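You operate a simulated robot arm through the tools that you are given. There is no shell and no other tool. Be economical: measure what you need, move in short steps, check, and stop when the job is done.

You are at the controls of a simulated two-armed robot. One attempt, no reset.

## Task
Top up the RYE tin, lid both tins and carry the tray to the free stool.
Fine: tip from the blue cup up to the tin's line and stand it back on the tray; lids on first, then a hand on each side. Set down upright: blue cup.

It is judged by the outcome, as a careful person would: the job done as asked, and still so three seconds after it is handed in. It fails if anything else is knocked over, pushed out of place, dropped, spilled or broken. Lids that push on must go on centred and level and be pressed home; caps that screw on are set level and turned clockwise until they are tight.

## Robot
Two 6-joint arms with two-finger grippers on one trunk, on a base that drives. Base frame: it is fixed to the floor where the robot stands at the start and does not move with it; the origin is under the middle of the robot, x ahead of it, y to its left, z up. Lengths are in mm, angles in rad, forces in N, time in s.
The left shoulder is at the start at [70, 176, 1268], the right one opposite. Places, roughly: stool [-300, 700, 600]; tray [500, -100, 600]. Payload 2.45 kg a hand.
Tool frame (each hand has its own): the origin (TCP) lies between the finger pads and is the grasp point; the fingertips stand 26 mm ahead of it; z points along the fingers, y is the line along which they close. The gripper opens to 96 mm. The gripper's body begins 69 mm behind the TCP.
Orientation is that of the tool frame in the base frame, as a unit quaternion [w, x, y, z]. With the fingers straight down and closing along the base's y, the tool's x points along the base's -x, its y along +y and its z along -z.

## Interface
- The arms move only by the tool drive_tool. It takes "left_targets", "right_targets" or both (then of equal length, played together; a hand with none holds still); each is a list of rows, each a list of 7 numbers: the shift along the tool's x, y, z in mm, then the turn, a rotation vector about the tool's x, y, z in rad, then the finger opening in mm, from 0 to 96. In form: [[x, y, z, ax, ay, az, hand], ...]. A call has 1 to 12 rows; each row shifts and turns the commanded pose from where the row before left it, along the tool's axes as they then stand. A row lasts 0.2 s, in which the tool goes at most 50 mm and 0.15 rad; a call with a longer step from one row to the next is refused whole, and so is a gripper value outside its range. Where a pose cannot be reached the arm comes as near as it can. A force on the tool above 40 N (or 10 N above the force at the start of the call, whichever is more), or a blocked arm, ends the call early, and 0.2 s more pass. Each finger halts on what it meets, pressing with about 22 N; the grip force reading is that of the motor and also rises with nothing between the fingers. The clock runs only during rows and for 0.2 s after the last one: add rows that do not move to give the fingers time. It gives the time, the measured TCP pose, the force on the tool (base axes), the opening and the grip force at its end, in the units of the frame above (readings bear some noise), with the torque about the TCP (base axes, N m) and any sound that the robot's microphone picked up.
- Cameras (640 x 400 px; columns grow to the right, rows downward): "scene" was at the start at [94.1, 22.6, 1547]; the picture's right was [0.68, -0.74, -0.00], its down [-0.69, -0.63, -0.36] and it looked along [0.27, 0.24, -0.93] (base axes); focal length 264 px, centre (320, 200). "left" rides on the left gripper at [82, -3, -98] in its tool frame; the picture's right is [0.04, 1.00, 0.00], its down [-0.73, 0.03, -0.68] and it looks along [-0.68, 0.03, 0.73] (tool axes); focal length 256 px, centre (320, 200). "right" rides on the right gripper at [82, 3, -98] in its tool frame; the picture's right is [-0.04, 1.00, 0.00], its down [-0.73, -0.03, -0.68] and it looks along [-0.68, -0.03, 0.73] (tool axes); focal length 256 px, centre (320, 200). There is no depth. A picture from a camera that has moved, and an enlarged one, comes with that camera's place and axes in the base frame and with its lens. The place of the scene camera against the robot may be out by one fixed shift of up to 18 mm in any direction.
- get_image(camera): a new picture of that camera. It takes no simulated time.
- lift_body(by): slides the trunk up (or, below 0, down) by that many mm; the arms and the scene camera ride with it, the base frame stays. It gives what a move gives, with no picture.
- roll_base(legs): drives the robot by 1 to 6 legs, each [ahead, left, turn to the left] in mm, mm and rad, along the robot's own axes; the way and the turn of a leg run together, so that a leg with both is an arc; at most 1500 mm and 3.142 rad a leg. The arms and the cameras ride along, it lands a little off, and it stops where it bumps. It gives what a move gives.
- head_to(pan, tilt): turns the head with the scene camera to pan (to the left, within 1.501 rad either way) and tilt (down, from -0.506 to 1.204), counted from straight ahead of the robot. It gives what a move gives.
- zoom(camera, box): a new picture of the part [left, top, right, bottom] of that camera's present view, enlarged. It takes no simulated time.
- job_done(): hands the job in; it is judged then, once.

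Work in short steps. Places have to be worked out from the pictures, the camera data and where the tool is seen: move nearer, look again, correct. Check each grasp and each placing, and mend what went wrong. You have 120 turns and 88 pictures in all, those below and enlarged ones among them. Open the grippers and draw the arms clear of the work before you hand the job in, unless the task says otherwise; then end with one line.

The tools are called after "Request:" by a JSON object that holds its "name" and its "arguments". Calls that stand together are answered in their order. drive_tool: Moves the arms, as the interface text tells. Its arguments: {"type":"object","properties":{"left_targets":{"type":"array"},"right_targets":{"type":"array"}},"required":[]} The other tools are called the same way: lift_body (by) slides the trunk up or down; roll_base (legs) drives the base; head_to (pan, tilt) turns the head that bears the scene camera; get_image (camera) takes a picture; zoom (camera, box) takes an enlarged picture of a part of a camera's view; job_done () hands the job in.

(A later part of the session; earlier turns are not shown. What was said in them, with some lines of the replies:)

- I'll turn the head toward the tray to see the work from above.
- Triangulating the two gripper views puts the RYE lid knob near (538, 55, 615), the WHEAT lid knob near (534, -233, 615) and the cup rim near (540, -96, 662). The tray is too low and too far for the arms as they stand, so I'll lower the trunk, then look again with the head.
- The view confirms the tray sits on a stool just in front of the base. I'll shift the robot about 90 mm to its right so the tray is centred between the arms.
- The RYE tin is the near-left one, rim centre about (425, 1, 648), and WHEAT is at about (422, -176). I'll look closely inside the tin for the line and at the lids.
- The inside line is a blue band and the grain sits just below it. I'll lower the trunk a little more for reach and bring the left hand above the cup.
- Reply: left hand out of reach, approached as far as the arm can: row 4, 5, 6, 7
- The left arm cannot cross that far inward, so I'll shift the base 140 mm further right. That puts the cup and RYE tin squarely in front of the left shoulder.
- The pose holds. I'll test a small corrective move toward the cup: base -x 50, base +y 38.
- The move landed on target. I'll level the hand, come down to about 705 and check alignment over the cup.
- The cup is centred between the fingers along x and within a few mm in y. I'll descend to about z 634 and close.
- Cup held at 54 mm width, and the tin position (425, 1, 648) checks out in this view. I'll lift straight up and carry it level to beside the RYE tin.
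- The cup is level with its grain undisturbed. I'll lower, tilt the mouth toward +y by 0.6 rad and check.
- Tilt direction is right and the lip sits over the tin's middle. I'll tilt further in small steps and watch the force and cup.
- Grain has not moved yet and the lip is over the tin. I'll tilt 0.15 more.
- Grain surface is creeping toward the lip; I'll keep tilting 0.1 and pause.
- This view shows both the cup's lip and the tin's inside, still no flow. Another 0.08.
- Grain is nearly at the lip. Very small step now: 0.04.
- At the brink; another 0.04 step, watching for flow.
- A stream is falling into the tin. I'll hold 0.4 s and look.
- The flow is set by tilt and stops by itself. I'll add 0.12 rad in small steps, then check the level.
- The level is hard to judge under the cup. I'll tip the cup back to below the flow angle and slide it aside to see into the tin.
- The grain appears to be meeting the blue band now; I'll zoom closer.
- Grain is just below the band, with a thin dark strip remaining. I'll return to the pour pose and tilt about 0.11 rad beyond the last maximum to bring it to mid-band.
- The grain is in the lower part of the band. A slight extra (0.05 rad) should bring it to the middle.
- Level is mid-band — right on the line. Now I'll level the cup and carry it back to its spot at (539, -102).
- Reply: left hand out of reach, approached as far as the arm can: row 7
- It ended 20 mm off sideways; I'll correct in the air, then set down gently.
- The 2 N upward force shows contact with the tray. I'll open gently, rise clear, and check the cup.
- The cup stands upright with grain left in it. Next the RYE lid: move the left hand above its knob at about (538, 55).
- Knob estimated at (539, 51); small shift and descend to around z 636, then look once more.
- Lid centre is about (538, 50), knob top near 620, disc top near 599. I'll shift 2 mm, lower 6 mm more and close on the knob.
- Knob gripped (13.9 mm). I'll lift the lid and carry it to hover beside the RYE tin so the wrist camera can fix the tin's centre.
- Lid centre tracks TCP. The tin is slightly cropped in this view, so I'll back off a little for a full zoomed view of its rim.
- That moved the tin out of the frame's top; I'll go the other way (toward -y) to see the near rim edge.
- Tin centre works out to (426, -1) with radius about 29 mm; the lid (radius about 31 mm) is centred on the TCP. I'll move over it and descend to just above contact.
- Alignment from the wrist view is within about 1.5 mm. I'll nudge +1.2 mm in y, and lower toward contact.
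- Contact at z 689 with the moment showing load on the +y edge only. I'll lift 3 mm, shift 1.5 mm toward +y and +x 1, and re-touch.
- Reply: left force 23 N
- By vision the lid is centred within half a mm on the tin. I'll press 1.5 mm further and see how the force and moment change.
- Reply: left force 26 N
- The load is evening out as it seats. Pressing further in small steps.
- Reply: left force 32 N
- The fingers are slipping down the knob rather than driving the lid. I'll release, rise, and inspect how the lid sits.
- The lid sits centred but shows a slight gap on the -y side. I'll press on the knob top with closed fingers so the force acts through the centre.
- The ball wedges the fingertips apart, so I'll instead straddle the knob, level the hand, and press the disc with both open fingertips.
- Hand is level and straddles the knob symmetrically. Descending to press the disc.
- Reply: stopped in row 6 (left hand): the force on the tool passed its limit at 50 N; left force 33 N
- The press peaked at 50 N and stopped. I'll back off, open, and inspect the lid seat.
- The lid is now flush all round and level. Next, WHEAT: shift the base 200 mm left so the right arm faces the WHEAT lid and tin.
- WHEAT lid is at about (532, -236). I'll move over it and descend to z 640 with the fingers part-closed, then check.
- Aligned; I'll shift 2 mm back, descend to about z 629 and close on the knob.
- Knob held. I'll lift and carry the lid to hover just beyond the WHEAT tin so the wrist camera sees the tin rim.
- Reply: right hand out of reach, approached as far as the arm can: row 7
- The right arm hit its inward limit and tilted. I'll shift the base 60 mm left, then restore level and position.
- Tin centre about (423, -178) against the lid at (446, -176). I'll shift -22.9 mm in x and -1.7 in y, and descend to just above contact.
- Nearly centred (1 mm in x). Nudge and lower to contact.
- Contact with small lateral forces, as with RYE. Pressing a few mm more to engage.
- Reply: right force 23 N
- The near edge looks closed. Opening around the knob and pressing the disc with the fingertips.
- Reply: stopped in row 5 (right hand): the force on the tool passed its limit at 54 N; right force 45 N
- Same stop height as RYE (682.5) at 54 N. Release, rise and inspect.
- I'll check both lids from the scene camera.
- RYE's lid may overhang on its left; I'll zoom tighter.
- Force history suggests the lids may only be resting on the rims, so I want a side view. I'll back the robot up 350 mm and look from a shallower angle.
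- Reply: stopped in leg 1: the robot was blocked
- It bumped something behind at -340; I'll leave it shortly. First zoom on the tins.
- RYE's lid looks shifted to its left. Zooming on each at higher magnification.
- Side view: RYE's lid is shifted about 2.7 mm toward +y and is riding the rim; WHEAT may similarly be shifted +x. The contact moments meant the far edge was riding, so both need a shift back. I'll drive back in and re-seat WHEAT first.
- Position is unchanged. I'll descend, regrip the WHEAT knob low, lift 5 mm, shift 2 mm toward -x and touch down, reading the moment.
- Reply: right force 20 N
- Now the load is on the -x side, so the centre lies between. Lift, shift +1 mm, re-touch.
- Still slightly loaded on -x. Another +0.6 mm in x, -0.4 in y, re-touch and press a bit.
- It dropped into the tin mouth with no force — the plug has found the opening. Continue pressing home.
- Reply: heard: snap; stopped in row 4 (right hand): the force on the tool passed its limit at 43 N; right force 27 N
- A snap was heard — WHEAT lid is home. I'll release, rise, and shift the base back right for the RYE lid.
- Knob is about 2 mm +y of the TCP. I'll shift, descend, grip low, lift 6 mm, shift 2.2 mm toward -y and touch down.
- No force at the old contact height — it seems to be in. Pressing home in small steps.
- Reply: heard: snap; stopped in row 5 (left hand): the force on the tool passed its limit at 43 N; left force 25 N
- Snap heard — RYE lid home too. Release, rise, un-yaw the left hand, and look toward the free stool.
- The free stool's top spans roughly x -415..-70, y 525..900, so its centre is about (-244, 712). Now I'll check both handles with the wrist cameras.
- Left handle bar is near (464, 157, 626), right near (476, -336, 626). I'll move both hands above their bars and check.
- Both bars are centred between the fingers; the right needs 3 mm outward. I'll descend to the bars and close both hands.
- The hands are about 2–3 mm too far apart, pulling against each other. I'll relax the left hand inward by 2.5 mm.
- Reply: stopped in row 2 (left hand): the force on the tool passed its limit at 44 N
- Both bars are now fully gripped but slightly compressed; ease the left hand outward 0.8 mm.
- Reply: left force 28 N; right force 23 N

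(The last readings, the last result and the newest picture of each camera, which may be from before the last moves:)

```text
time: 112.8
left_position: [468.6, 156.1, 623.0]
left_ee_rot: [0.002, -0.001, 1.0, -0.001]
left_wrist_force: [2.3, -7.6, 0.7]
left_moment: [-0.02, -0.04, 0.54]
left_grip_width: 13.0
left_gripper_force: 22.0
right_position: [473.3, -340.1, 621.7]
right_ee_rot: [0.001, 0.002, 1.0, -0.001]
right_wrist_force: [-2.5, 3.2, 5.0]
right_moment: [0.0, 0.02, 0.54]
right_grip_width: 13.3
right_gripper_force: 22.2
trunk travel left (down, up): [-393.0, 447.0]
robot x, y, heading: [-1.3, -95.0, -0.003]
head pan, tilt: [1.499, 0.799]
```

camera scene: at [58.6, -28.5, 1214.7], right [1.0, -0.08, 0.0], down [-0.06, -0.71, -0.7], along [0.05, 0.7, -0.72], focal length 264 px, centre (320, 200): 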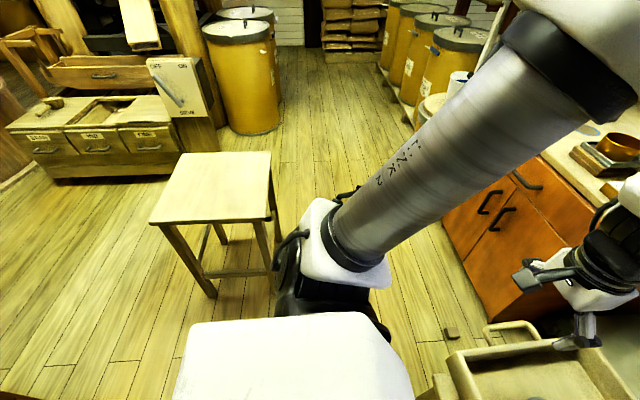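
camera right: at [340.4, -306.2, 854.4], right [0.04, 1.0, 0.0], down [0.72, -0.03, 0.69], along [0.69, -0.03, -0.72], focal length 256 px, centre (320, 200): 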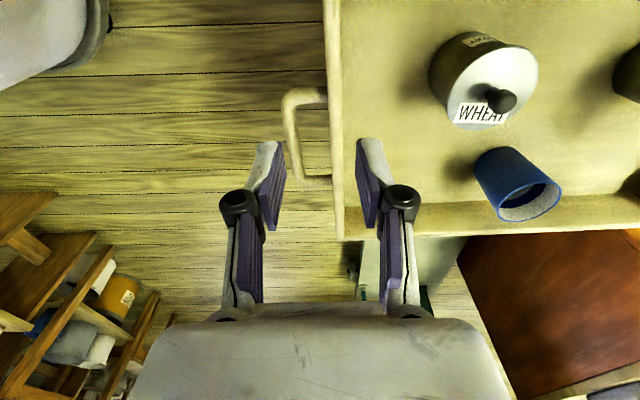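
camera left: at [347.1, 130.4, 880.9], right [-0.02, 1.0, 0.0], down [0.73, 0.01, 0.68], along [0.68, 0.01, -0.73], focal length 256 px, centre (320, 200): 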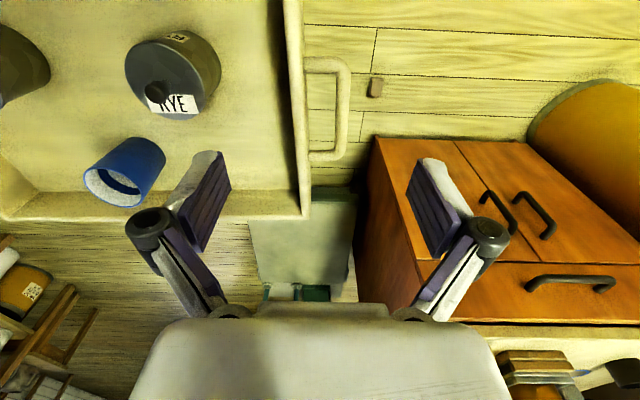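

Forces balanced and both grips firm. Lift the trunk 15 mm and check the load share.

Request:
{"name": "lift_body", "arguments": {"by": 15}}

```text
time: 113.5
left_position: [470.9, 155.9, 635.7]
left_ee_rot: [0.001, -0.001, 1.0, 0.0]
left_wrist_force: [2.3, -2.5, -7.0]
left_moment: [-0.01, -0.15, 0.51]
left_grip_width: 13.2
left_gripper_force: 21.8
right_position: [474.6, -339.9, 635.1]
right_ee_rot: [-0.001, 0.002, 1.0, -0.001]
right_wrist_force: [-2.3, 2.1, -7.2]
right_moment: [-0.01, -0.1, 0.5]
right_grip_width: 13.2
right_gripper_force: 22.0
trunk travel left (down, up): [-408.0, 432.0]
robot x, y, heading: [4.8, -95.1, -0.007]
head pan, tilt: [1.499, 0.799]
```

About 7 N in each hand, level. Lift 60 mm more and look at the load.

Request:
{"name": "lift_body", "arguments": {"by": 60}}

Request:
{"name": "head_to", "arguments": {"pan": 0.0, "tilt": 0.9}}

Request:
{"name": "get_image", "arguments": {"camera": "scene"}}

```text
time: 114.5
left_position: [469.6, 156.9, 696.4]
left_ee_rot: [0.001, -0.001, 1.0, 0.0]
left_wrist_force: [2.1, -1.3, -9.1]
left_moment: [-0.01, -0.11, 0.53]
left_grip_width: 12.9
left_gripper_force: 22.2
right_position: [476.0, -339.9, 695.9]
right_ee_rot: [-0.001, 0.002, 1.0, -0.002]
right_wrist_force: [-2.5, 0.4, -7.1]
right_moment: [-0.01, -0.05, 0.52]
right_grip_width: 13.0
right_gripper_force: 21.8
trunk travel left (down, up): [-468.0, 372.0]
robot x, y, heading: [-1.1, -91.5, -0.004]
head pan, tilt: [1.499, 0.799]
```

```text
time: 116.1
left_position: [470.0, 156.4, 696.7]
left_ee_rot: [0.001, -0.001, 1.0, 0.0]
left_wrist_force: [1.5, -1.1, -8.9]
left_moment: [0.01, -0.16, 0.5]
left_grip_width: 12.9
left_gripper_force: 21.6
right_position: [475.5, -340.2, 695.3]
right_ee_rot: [-0.001, 0.002, 1.0, -0.001]
right_wrist_force: [-2.2, 1.0, -8.0]
right_moment: [0.02, -0.07, 0.53]
right_grip_width: 13.3
right_gripper_force: 22.2
trunk travel left (down, up): [-468.0, 372.0]
robot x, y, heading: [0.9, -92.5, -0.007]
head pan, tilt: [0.0, 0.901]
```

```text
10 pictures are left
camera scene: at [129.3, -109.2, 1281.6], right [0.0, -1.0, 0.0], down [-0.78, 0.0, -0.62], along [0.62, 0.0, -0.78], focal length 264 px, centre (320, 200)
```

scene: 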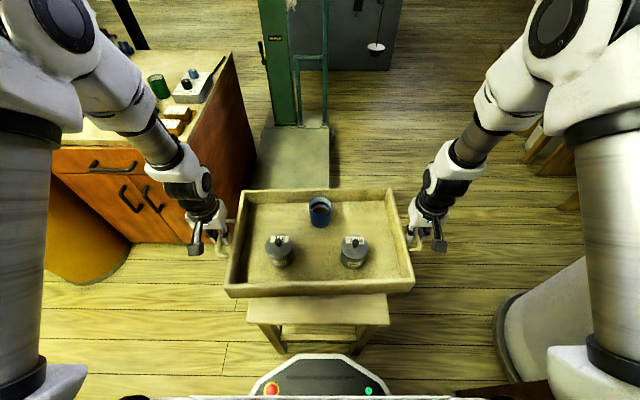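

The tray is level with everything standing. I'll back off 150 mm and turn left in two stages with checks.

Request:
{"name": "roll_base", "arguments": {"legs": [[-150, 0, 0]]}}

Request:
{"name": "roll_base", "arguments": {"legs": [[0, 0, 0.5], [0, 0, 0.535], [0, 0, 0.535]]}}

Request:
{"name": "get_image", "arguments": {"camera": "scene"}}

```text
time: 117.4
left_position: [318.7, 158.1, 697.0]
left_ee_rot: [0.002, -0.001, 1.0, 0.0]
left_wrist_force: [2.0, -1.3, -7.0]
left_moment: [0.01, -0.12, 0.53]
left_grip_width: 13.1
left_gripper_force: 21.7
right_position: [324.5, -338.0, 697.2]
right_ee_rot: [0.0, 0.002, 1.0, -0.002]
right_wrist_force: [-2.3, 1.0, -6.3]
right_moment: [0.01, -0.14, 0.54]
right_grip_width: 12.9
right_gripper_force: 22.1
trunk travel left (down, up): [-468.0, 372.0]
robot x, y, heading: [-151.2, -95.6, -0.002]
head pan, tilt: [0.0, 0.901]
```

```text
time: 122.3
left_position: [-402.7, 374.9, 696.5]
left_ee_rot: [-0.001, 0.709, -0.705, 0.0]
left_wrist_force: [0.6, 1.2, -6.9]
left_moment: [0.11, 0.0, 0.53]
left_grip_width: 13.3
left_gripper_force: 21.9
right_position: [93.6, 383.0, 695.0]
right_ee_rot: [0.001, -0.707, 0.707, -0.002]
right_wrist_force: [-1.0, -3.1, -7.0]
right_moment: [0.1, 0.0, 0.54]
right_grip_width: 13.1
right_gripper_force: 22.0
trunk travel left (down, up): [-468.0, 372.0]
robot x, y, heading: [-148.4, -91.2, 1.57]
head pan, tilt: [0.0, 0.901]
```

```text
9 pictures are left
camera scene: at [-148.0, 19.3, 1281.6], right [1.0, 0.0, 0.0], down [0.0, -0.78, -0.62], along [0.0, 0.62, -0.78], focal length 264 px, centre (320, 200)
```

scene: 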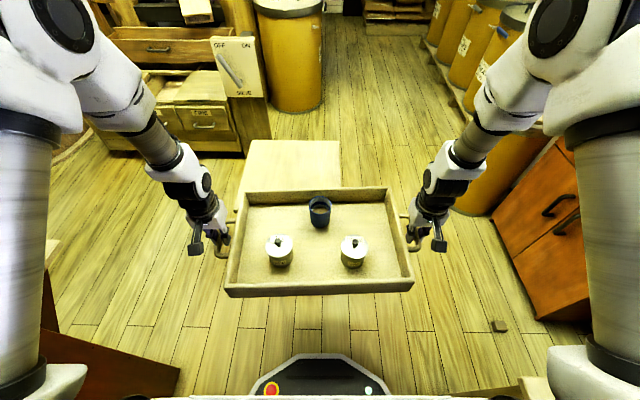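

The turn is clean and the load stands. I'll zoom on the stool's visible far edge to fix its position before going over it.

Request:
{"name": "zoom", "arguments": {"camera": "scene", "box": [215, 125, 365, 215]}}

```text
4.27 times, centred on (290, 170) of scene
camera zoom: at [-148.0, 19.3, 1281.6], right [1.0, 0.0, 0.0], down [0.0, -0.78, -0.62], along [0.0, 0.62, -0.78], focal length 1128 px, centre (448, 328)
```

zoom: 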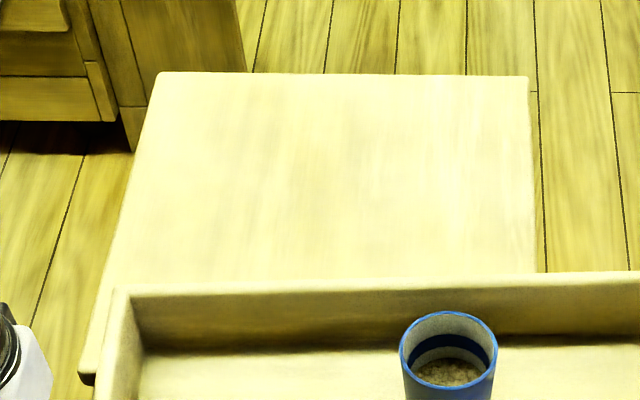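

The stool is about 359 mm square, centre near (-252, 726) after the camera correction. The tray centre is at (-154, 379), so I'll slide left 97 and go ahead in stages.

Request:
{"name": "roll_base", "arguments": {"legs": [[0, 97, 0], [200, 0, 0]]}}

Request:
{"name": "roll_base", "arguments": {"legs": [[139, 0, 0]]}}

Request:
{"name": "get_image", "arguments": {"camera": "scene"}}

```text
time: 124.6
left_position: [-499.6, 578.7, 696.9]
left_ee_rot: [0.0, 0.708, -0.706, -0.001]
left_wrist_force: [0.5, 1.7, -7.6]
left_moment: [0.03, 0.02, 0.53]
left_grip_width: 13.0
left_gripper_force: 22.0
right_position: [-3.0, 585.5, 695.7]
right_ee_rot: [0.0, -0.707, 0.708, -0.002]
right_wrist_force: [0.4, -1.2, -7.5]
right_moment: [0.19, 0.03, 0.55]
right_grip_width: 13.2
right_gripper_force: 22.5
trunk travel left (down, up): [-468.0, 372.0]
robot x, y, heading: [-248.4, 111.4, 1.568]
head pan, tilt: [0.0, 0.901]
```

```text
time: 125.9
left_position: [-498.9, 719.7, 696.1]
left_ee_rot: [-0.001, 0.708, -0.706, -0.001]
left_wrist_force: [0.5, 3.1, -7.6]
left_moment: [0.18, -0.02, 0.53]
left_grip_width: 13.2
left_gripper_force: 22.1
right_position: [-3.1, 725.5, 695.2]
right_ee_rot: [0.0, -0.707, 0.708, -0.003]
right_wrist_force: [0.2, -2.4, -8.1]
right_moment: [-0.02, 0.01, 0.53]
right_grip_width: 12.8
right_gripper_force: 22.0
trunk travel left (down, up): [-468.0, 372.0]
robot x, y, heading: [-249.3, 249.7, 1.568]
head pan, tilt: [0.0, 0.901]
```

```text
7 pictures are left
camera scene: at [-245.0, 362.7, 1281.5], right [1.0, 0.0, 0.0], down [0.0, -0.79, -0.62], along [0.0, 0.62, -0.79], focal length 264 px, centre (320, 200)
```

scene: 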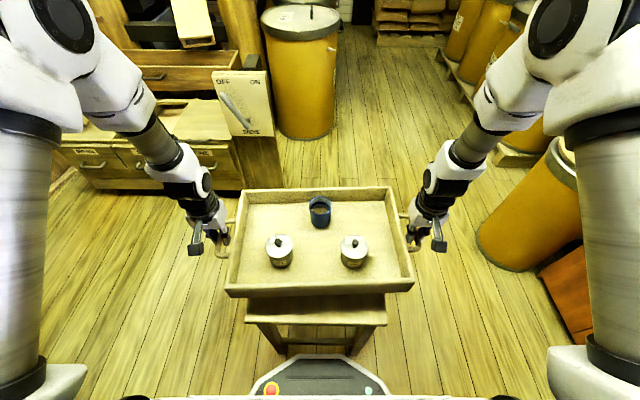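

The stool is under the tray exactly as the first one was. Lower with the trunk in stages.

Request:
{"name": "lift_body", "arguments": {"by": -66}}

Request:
{"name": "lift_body", "arguments": {"by": -6}}

```text
time: 127.0
left_position: [-498.6, 717.9, 630.6]
left_ee_rot: [-0.002, 0.708, -0.706, -0.001]
left_wrist_force: [-0.8, 1.7, -7.3]
left_moment: [0.26, 0.01, 0.55]
left_grip_width: 12.8
left_gripper_force: 21.6
right_position: [-2.0, 723.6, 630.0]
right_ee_rot: [0.0, -0.707, 0.707, -0.002]
right_wrist_force: [1.0, -2.7, -6.6]
right_moment: [-0.02, 0.01, 0.58]
right_grip_width: 13.2
right_gripper_force: 22.2
trunk travel left (down, up): [-402.0, 438.0]
robot x, y, heading: [-248.0, 247.6, 1.57]
head pan, tilt: [0.0, 0.901]
```

```text
time: 127.5
left_position: [-498.6, 718.3, 624.5]
left_ee_rot: [0.0, 0.708, -0.706, -0.001]
left_wrist_force: [-1.5, 2.3, -6.9]
left_moment: [0.14, 0.02, 0.58]
left_grip_width: 13.1
left_gripper_force: 22.2
right_position: [-3.3, 725.5, 624.6]
right_ee_rot: [0.0, -0.707, 0.708, -0.001]
right_wrist_force: [1.0, -2.4, -6.5]
right_moment: [0.06, -0.01, 0.54]
right_grip_width: 13.0
right_gripper_force: 22.1
trunk travel left (down, up): [-396.0, 444.0]
robot x, y, heading: [-251.6, 249.0, 1.567]
head pan, tilt: [0.0, 0.901]
```

Still carrying about 7 N each. Lower 2 mm at a time until the load transfers.

Request:
{"name": "lift_body", "arguments": {"by": -2.5}}

Request:
{"name": "lift_body", "arguments": {"by": -1.5}}

```text
time: 128.1
left_position: [-498.1, 718.4, 623.1]
left_ee_rot: [-0.001, 0.709, -0.706, -0.001]
left_wrist_force: [0.8, 2.5, -1.3]
left_moment: [-0.28, -0.01, 0.52]
left_grip_width: 13.0
left_gripper_force: 21.8
right_position: [-3.5, 724.5, 622.0]
right_ee_rot: [0.001, -0.706, 0.708, -0.002]
right_wrist_force: [1.0, -0.1, 1.1]
right_moment: [-0.28, -0.02, 0.51]
right_grip_width: 13.4
right_gripper_force: 22.0
trunk travel left (down, up): [-393.0, 447.0]
robot x, y, heading: [-244.1, 249.2, 1.567]
head pan, tilt: [0.0, 0.901]
```

```text
time: 128.6
left_position: [-498.6, 718.9, 621.1]
left_ee_rot: [-0.002, 0.708, -0.706, -0.002]
left_wrist_force: [-0.8, 7.4, 10.3]
left_moment: [-0.25, -0.03, 0.49]
left_grip_width: 13.0
left_gripper_force: 22.2
right_position: [-2.4, 724.1, 621.3]
right_ee_rot: [0.003, -0.706, 0.708, 0.001]
right_wrist_force: [1.1, 5.2, 13.7]
right_moment: [-0.26, -0.04, 0.53]
right_grip_width: 12.8
right_gripper_force: 21.8
trunk travel left (down, up): [-392.0, 448.0]
robot x, y, heading: [-248.3, 251.2, 1.565]
head pan, tilt: [0.0, 0.901]
```

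The tray rests on the stool. Ease up 1 mm, then open both hands.

Request:
{"name": "lift_body", "arguments": {"by": 1}}

Request:
{"name": "drive_tool", "arguments": {"left_targets": [[0, 0, 0, 0, 0, 0, 22], [0, 0, 0, 0, 0, 0, 34], [0, 0, 0, 0, 0, 0, 34], [0, 0, -20, 0, 0, 0, 34], [0, 0, -40, 0, 0, 0, 34], [0, 0, -45, 0, 0, 0, 34], [0, 0, -45, 0, 0, 0, 34], [0, 0, 0, 0, 0, 0, 34]], "right_targets": [[0, 0, 0, 0, 0, 0, 22], [0, 0, 0, 0, 0, 0, 34], [0, 0, 0, 0, 0, 0, 34], [0, 0, -20, 0, 0, 0, 34], [0, 0, -40, 0, 0, 0, 34], [0, 0, -45, 0, 0, 0, 34], [0, 0, -45, 0, 0, 0, 34], [0, 0, 0, 0, 0, 0, 34]]}}

Request:
{"name": "get_image", "arguments": {"camera": "scene"}}

```text
time: 129.1
left_position: [-498.2, 718.4, 622.3]
left_ee_rot: [-0.001, 0.708, -0.706, -0.002]
left_wrist_force: [0.8, 8.0, 6.8]
left_moment: [0.49, 0.06, 0.55]
left_grip_width: 12.9
left_gripper_force: 21.9
right_position: [-2.9, 723.6, 620.8]
right_ee_rot: [0.002, -0.707, 0.708, -0.001]
right_wrist_force: [0.2, 7.2, 10.9]
right_moment: [0.53, 0.03, 0.53]
right_grip_width: 13.3
right_gripper_force: 20.9
trunk travel left (down, up): [-393.0, 447.0]
robot x, y, heading: [-248.8, 250.2, 1.566]
head pan, tilt: [0.0, 0.901]
```

```text
time: 130.9
left_position: [-499.8, 718.0, 771.8]
left_ee_rot: [-0.001, 0.709, -0.706, -0.001]
left_wrist_force: [0.1, 0.2, -1.3]
left_moment: [-0.01, 0.0, 0.03]
left_grip_width: 33.9
left_gripper_force: 0.1
right_position: [-2.0, 725.7, 771.2]
right_ee_rot: [0.0, -0.707, 0.707, -0.002]
right_wrist_force: [-0.8, -0.9, 0.0]
right_moment: [0.03, 0.03, -0.02]
right_grip_width: 34.0
right_gripper_force: 0.0
trunk travel left (down, up): [-393.0, 447.0]
robot x, y, heading: [-247.6, 251.2, 1.564]
head pan, tilt: [0.0, 0.901]
```

```text
6 pictures are left
camera scene: at [-244.9, 361.6, 1206.5], right [1.0, 0.0, 0.0], down [0.0, -0.78, -0.62], along [0.0, 0.62, -0.78], focal length 264 px, centre (320, 200)
```

scene: 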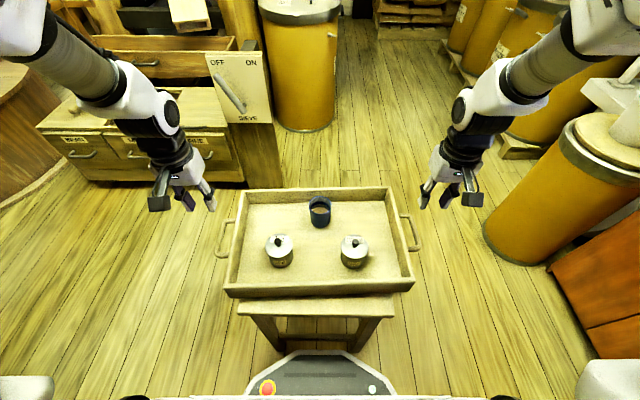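

The tray stands centred on the free stool. I'll back the robot 150 mm clear and check the lids and cup once more.

Request:
{"name": "roll_base", "arguments": {"legs": [[-150, 0, 0]]}}

Request:
{"name": "zoom", "arguments": {"camera": "scene", "box": [230, 100, 410, 230]}}

```text
time: 132.2
left_position: [-499.1, 566.3, 772.1]
left_ee_rot: [-0.002, 0.708, -0.707, -0.002]
left_wrist_force: [0.0, -0.6, 0.3]
left_moment: [0.04, -0.04, -0.01]
left_grip_width: 34.0
left_gripper_force: 0.1
right_position: [-3.1, 572.7, 770.5]
right_ee_rot: [0.002, -0.707, 0.708, -0.001]
right_wrist_force: [-0.2, -1.0, -0.1]
right_moment: [0.04, -0.01, 0.0]
right_grip_width: 34.0
right_gripper_force: 0.1
trunk travel left (down, up): [-393.0, 447.0]
robot x, y, heading: [-245.5, 99.3, 1.567]
head pan, tilt: [0.0, 0.901]
```

```text
3.08 times, centred on (320, 165) of scene
camera zoom: at [-245.3, 208.3, 1207.0], right [1.0, 0.0, 0.0], down [0.0, -0.78, -0.62], along [0.0, 0.62, -0.78], focal length 814 px, centre (320, 308)
```

zoom: 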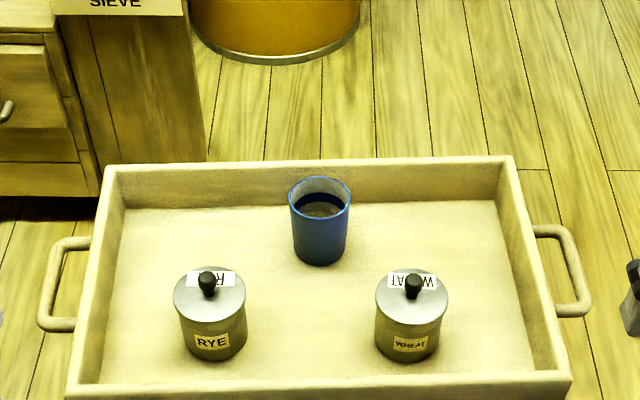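

Both lids are level and centred, and the cup is upright. I'll check what I bumped earlier, which is now to the robot's left.

Request:
{"name": "head_to", "arguments": {"pan": 1.5, "tilt": 0.7}}

Request:
{"name": "get_image", "arguments": {"camera": "scene"}}

```text
time: 133.8
left_position: [-500.4, 567.4, 770.7]
left_ee_rot: [0.0, 0.707, -0.707, -0.001]
left_wrist_force: [-0.1, -0.4, 1.1]
left_moment: [0.0, -0.02, -0.01]
left_grip_width: 34.1
left_gripper_force: 0.0
right_position: [-3.0, 572.9, 770.8]
right_ee_rot: [0.001, -0.706, 0.708, -0.002]
right_wrist_force: [0.0, -0.7, 0.3]
right_moment: [0.0, 0.01, -0.01]
right_grip_width: 33.9
right_gripper_force: 0.1
trunk travel left (down, up): [-393.0, 447.0]
robot x, y, heading: [-247.2, 102.0, 1.569]
head pan, tilt: [1.499, 0.7]
```

```text
4 pictures are left
camera scene: at [-330.3, 140.7, 1222.9], right [0.08, 1.0, 0.0], down [0.64, -0.05, -0.76], along [-0.76, 0.06, -0.64], focal length 264 px, centre (320, 200)
```

scene: 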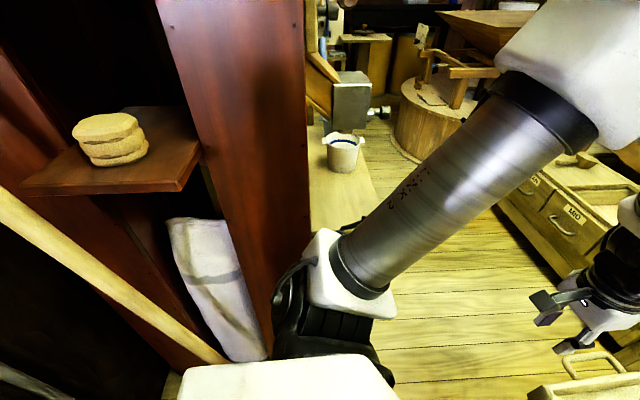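

Only a solid, fixed-looking structure is there, and nothing has toppled. The arms are clear and the grippers open, so I'm handing in.

Request:
{"name": "job_done", "arguments": {}}

```text
The job is handed in.
```

I topped up the RYE tin to its line, snapped both lids home, and set the tray level on the free stool with the blue cup standing upright on it. While backing up, the base bumped a wooden structure behind it once; I looked afterwards and nothing there had fallen.
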